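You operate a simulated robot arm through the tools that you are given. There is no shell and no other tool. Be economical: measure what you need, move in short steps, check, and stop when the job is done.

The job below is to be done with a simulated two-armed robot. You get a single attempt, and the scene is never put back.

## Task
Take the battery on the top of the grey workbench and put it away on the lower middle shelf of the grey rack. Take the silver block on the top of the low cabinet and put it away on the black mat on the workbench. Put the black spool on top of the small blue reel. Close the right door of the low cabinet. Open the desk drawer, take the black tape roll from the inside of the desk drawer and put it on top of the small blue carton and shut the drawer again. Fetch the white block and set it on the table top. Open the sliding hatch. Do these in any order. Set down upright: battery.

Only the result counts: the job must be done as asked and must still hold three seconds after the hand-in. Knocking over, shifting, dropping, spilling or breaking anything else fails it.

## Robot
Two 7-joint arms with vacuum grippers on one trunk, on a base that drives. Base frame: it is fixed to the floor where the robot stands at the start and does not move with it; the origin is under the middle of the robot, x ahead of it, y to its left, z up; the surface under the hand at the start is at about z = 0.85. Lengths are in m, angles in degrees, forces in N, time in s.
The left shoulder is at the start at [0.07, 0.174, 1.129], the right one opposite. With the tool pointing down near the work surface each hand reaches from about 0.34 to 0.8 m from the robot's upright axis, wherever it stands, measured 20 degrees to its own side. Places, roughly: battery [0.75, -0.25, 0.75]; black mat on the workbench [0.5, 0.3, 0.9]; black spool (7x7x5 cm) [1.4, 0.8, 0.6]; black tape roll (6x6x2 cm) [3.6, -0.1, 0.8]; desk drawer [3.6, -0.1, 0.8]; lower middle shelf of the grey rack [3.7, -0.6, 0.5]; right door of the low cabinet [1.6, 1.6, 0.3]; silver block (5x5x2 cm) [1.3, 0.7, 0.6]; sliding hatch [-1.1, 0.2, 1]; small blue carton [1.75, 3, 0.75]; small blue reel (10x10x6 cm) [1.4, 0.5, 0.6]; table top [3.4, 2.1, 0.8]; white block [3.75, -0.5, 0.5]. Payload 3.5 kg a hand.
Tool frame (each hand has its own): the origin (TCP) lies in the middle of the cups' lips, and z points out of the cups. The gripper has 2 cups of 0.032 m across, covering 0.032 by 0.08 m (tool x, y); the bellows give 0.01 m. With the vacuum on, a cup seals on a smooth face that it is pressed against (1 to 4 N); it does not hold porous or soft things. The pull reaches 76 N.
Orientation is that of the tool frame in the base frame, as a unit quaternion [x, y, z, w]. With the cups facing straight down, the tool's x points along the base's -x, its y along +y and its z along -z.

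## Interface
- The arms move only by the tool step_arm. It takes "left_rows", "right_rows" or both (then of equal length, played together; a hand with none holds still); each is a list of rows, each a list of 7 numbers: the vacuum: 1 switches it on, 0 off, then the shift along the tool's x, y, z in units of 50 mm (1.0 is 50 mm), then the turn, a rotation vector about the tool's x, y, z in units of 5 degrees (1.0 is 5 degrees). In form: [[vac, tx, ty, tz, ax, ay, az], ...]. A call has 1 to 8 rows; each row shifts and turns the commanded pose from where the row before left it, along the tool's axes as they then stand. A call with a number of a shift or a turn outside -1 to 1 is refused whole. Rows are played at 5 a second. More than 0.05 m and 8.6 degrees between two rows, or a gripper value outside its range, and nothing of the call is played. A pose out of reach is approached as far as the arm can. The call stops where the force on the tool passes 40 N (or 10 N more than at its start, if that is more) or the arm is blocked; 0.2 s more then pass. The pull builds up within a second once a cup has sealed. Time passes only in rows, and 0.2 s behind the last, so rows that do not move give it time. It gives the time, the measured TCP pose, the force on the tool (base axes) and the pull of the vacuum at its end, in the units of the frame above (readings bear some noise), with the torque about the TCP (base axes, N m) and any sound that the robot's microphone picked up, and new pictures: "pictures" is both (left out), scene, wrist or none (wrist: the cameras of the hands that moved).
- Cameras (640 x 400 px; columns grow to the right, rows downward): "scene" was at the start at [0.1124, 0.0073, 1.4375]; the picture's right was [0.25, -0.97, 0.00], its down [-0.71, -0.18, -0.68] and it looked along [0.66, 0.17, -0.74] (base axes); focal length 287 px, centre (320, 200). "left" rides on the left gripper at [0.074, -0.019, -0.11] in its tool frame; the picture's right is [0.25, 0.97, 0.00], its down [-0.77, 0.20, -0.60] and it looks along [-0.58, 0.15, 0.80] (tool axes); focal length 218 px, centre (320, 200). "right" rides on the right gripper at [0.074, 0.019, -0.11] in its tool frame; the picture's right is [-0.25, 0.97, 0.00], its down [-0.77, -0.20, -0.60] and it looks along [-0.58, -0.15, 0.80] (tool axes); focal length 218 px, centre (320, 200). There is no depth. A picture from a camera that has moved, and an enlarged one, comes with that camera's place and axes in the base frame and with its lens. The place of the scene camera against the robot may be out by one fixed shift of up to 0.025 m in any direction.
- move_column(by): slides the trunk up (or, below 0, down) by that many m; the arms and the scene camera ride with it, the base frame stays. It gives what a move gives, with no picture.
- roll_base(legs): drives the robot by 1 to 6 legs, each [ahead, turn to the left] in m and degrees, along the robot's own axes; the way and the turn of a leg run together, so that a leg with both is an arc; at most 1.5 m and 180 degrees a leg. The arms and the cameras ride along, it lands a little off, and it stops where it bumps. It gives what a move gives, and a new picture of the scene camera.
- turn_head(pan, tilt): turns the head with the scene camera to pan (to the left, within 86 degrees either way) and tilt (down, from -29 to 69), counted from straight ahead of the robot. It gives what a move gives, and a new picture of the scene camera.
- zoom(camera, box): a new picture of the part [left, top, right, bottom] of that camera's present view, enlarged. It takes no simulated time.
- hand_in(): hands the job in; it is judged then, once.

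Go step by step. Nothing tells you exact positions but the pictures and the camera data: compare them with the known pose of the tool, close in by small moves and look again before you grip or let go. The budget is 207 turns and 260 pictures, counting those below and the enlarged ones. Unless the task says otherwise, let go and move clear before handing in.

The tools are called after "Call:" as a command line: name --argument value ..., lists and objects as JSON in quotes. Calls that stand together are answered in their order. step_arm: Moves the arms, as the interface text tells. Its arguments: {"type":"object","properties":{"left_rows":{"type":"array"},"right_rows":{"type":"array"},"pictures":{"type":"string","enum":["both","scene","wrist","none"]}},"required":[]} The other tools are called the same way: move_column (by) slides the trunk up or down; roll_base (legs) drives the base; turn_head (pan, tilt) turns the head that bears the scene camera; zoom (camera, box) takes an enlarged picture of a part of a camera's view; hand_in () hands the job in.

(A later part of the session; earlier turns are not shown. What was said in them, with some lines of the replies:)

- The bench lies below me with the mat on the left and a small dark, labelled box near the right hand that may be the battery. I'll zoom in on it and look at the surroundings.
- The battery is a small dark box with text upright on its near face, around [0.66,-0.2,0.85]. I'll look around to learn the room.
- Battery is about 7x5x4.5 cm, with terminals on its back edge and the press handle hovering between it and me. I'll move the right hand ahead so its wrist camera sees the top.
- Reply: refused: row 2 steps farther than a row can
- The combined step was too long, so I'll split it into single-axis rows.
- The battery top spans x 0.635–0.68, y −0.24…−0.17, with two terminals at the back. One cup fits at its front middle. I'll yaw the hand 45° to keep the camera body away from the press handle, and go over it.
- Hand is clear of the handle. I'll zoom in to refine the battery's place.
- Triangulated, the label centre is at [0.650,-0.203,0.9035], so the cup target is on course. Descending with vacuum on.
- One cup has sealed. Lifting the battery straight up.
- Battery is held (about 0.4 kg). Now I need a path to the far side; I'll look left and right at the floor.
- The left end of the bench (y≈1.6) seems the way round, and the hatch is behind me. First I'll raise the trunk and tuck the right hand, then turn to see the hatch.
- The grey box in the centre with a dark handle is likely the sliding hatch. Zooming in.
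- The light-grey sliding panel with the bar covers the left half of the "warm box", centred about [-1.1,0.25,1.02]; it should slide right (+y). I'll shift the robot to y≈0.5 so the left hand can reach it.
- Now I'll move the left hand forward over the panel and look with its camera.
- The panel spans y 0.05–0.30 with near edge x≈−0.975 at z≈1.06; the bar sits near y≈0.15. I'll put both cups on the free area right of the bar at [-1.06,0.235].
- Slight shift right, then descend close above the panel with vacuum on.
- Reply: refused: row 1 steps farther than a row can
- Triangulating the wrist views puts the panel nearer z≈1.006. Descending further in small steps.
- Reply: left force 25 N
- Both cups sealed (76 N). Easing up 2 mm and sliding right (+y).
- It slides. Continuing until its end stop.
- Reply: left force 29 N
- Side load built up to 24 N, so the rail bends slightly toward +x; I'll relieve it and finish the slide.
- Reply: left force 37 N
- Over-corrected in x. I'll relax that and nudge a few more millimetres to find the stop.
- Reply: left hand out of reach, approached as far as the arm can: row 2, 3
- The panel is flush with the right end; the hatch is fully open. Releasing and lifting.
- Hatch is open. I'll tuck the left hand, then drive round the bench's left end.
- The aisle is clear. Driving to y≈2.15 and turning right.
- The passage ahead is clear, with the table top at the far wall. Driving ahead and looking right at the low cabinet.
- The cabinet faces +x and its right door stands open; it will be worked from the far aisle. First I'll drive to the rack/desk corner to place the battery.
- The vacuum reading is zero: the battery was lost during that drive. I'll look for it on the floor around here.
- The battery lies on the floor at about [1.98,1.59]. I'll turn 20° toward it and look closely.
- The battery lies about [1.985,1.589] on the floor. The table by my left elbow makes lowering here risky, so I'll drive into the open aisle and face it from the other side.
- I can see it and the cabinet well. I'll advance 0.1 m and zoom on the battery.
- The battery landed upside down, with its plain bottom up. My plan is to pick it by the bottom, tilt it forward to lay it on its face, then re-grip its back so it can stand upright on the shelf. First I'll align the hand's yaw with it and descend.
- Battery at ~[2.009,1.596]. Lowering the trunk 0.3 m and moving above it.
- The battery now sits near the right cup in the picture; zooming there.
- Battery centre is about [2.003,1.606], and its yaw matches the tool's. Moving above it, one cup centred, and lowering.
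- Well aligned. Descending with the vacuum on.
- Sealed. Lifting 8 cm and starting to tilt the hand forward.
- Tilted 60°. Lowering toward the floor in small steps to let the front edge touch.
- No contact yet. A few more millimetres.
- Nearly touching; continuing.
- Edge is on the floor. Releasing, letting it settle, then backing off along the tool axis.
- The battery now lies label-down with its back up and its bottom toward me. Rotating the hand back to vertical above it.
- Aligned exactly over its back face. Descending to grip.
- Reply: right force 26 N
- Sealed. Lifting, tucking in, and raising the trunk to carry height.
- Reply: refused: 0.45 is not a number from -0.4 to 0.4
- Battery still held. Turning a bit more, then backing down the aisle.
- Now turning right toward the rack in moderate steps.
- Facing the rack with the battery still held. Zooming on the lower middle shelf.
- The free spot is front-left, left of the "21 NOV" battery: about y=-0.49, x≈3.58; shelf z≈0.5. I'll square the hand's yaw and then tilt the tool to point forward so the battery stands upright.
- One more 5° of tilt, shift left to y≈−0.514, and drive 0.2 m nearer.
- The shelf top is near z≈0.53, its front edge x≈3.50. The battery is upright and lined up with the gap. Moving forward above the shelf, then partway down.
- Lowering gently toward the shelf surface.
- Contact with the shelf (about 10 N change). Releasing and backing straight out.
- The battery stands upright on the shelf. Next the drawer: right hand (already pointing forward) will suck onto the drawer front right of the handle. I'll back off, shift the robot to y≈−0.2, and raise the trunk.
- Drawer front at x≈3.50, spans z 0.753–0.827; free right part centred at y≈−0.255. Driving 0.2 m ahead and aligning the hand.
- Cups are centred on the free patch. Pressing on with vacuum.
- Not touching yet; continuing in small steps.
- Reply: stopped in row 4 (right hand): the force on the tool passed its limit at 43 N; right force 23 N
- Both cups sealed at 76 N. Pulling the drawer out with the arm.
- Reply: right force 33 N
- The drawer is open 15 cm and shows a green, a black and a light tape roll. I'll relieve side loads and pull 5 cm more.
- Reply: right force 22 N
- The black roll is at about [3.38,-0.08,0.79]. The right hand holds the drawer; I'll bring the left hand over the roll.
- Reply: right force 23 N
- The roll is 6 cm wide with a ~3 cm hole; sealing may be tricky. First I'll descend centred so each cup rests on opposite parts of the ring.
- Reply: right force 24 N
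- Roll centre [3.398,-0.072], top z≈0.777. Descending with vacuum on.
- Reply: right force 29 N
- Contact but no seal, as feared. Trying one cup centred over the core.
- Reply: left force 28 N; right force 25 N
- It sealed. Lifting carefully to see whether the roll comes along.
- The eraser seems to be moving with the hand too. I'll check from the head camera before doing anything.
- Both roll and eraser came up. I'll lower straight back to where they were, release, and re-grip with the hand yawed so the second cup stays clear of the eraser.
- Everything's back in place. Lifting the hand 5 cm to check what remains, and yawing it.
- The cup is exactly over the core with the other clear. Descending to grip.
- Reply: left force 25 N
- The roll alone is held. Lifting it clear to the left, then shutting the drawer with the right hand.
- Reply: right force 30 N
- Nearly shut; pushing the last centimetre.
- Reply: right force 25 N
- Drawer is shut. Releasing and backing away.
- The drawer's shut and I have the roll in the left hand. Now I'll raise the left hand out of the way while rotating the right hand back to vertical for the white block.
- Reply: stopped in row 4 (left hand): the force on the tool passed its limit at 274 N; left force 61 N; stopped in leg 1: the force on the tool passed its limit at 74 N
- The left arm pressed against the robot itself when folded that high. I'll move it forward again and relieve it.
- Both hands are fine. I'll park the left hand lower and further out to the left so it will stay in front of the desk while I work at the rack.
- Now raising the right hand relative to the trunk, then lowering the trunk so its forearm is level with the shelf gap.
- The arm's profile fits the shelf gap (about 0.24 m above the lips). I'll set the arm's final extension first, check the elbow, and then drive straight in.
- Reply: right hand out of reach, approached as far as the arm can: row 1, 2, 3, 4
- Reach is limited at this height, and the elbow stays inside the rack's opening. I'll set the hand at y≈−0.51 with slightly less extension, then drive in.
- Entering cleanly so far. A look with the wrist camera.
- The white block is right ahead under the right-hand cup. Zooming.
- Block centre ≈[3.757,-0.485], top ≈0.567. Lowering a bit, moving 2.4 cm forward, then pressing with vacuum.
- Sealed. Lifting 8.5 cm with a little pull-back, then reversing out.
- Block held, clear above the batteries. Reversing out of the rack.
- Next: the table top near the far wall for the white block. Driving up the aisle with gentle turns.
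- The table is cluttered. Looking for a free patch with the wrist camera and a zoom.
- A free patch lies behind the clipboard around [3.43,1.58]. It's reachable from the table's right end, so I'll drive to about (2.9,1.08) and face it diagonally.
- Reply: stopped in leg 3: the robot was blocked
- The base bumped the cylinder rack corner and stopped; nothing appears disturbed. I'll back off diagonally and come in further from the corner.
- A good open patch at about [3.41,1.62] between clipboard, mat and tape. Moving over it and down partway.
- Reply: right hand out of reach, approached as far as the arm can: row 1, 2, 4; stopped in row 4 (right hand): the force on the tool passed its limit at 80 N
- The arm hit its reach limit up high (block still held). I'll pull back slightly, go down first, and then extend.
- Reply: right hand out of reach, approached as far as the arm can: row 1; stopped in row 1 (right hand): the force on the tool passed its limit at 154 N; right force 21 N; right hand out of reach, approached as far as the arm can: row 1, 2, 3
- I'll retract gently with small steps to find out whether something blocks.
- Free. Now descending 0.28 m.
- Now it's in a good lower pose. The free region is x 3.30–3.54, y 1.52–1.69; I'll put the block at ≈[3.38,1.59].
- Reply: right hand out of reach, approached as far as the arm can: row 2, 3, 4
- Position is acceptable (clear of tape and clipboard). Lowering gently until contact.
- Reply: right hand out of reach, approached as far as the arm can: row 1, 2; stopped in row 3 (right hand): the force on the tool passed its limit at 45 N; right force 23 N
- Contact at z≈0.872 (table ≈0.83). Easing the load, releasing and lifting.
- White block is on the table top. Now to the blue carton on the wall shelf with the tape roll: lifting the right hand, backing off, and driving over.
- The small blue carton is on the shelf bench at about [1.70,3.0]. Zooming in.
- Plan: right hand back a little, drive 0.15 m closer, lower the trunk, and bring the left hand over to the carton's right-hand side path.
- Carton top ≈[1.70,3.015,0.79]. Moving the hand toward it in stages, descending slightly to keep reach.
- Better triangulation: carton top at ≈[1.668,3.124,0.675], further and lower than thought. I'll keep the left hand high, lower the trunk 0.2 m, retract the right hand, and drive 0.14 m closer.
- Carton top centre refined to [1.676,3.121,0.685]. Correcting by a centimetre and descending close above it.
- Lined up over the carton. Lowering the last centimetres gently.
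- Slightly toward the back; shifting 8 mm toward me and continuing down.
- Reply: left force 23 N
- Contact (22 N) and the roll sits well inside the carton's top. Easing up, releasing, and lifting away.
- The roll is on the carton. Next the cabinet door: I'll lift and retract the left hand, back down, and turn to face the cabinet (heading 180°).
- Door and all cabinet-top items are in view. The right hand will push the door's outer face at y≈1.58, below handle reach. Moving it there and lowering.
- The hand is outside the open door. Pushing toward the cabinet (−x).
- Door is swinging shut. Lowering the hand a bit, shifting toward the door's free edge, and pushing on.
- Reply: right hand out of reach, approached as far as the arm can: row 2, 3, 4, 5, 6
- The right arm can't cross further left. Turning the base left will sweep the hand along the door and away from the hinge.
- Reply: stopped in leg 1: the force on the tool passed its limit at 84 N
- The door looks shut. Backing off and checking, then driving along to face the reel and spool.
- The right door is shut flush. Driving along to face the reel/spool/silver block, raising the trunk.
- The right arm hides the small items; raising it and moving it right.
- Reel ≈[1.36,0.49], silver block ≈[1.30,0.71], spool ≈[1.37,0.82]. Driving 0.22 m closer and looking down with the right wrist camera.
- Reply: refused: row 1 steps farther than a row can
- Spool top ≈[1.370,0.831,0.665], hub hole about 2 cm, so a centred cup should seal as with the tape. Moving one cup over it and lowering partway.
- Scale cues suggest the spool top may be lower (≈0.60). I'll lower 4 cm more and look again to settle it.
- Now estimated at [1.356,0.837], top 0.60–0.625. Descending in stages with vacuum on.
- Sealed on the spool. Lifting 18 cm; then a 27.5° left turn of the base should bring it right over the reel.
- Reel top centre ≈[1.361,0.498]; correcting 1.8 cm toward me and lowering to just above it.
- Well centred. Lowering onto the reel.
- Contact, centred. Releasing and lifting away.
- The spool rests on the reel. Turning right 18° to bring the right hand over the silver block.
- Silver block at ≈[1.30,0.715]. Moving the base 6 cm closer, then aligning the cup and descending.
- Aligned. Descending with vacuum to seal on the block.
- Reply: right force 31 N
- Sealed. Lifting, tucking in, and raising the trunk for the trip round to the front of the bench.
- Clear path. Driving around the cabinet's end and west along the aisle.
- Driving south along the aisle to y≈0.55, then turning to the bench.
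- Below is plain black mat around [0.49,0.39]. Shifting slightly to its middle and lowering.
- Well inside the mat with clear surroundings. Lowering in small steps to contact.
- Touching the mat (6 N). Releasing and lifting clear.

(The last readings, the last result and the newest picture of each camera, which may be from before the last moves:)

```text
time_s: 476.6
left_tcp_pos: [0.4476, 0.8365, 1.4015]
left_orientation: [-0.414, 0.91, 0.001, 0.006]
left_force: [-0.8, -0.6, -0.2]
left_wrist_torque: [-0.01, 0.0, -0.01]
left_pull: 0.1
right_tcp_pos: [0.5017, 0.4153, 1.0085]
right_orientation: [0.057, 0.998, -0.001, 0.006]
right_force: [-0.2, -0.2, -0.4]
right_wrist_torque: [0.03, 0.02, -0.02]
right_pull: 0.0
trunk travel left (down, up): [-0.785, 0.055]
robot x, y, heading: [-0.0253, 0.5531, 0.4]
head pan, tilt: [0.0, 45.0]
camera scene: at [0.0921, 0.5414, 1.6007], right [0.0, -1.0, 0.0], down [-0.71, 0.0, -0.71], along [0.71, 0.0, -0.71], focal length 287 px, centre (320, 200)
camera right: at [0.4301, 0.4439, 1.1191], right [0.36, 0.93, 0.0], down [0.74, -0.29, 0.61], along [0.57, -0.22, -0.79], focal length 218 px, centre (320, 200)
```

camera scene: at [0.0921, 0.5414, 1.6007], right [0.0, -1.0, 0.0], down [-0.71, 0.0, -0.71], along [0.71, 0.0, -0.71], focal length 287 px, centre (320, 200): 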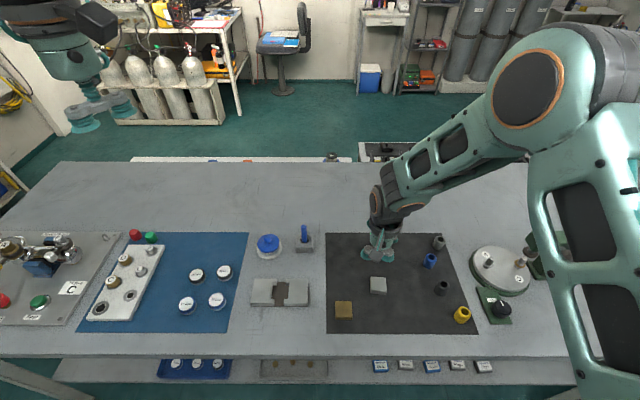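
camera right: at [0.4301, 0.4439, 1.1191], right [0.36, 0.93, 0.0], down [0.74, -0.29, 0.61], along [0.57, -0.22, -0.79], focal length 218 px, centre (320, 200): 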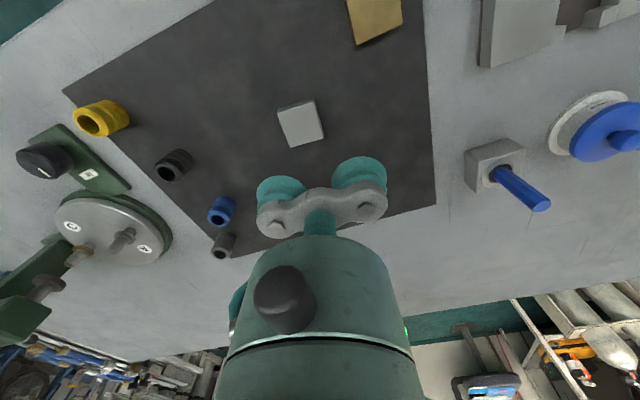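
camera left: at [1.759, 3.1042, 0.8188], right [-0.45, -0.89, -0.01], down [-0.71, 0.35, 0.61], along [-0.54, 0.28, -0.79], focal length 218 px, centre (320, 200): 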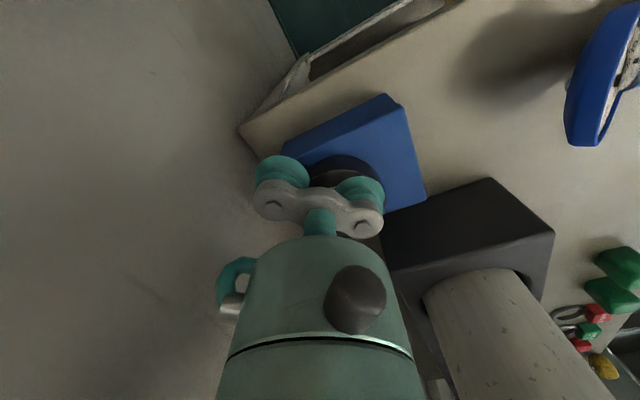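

The silver block lies on the mat, both hands are empty and clear, and every other item was checked when it was placed. Handing in.

Call:
hand_in

```text
The job is handed in.
```

I did all seven parts and handed the job in. The result has not come back yet.

- **Battery:** it stands upright on the lower middle shelf of the rack. I dropped it on the floor on the way and picked it up again. I did not check it for damage.
- **Silver block:** it lies on the black mat on the workbench.
- **Black spool:** it sits on top of the small blue reel.
- **Right door of the low cabinet:** shut.
- **Black tape roll:** it is on top of the small blue carton, and the desk drawer is shut again. On the first try an eraser in the drawer came up with the roll, so I set both back down before taking the roll alone.
- **White block:** it is on the table top, beside the clipboard.
- **Sliding hatch:** open.

My base also bumped the gas cylinder rack once, by the table. Nothing looked moved in the pictures afterwards.
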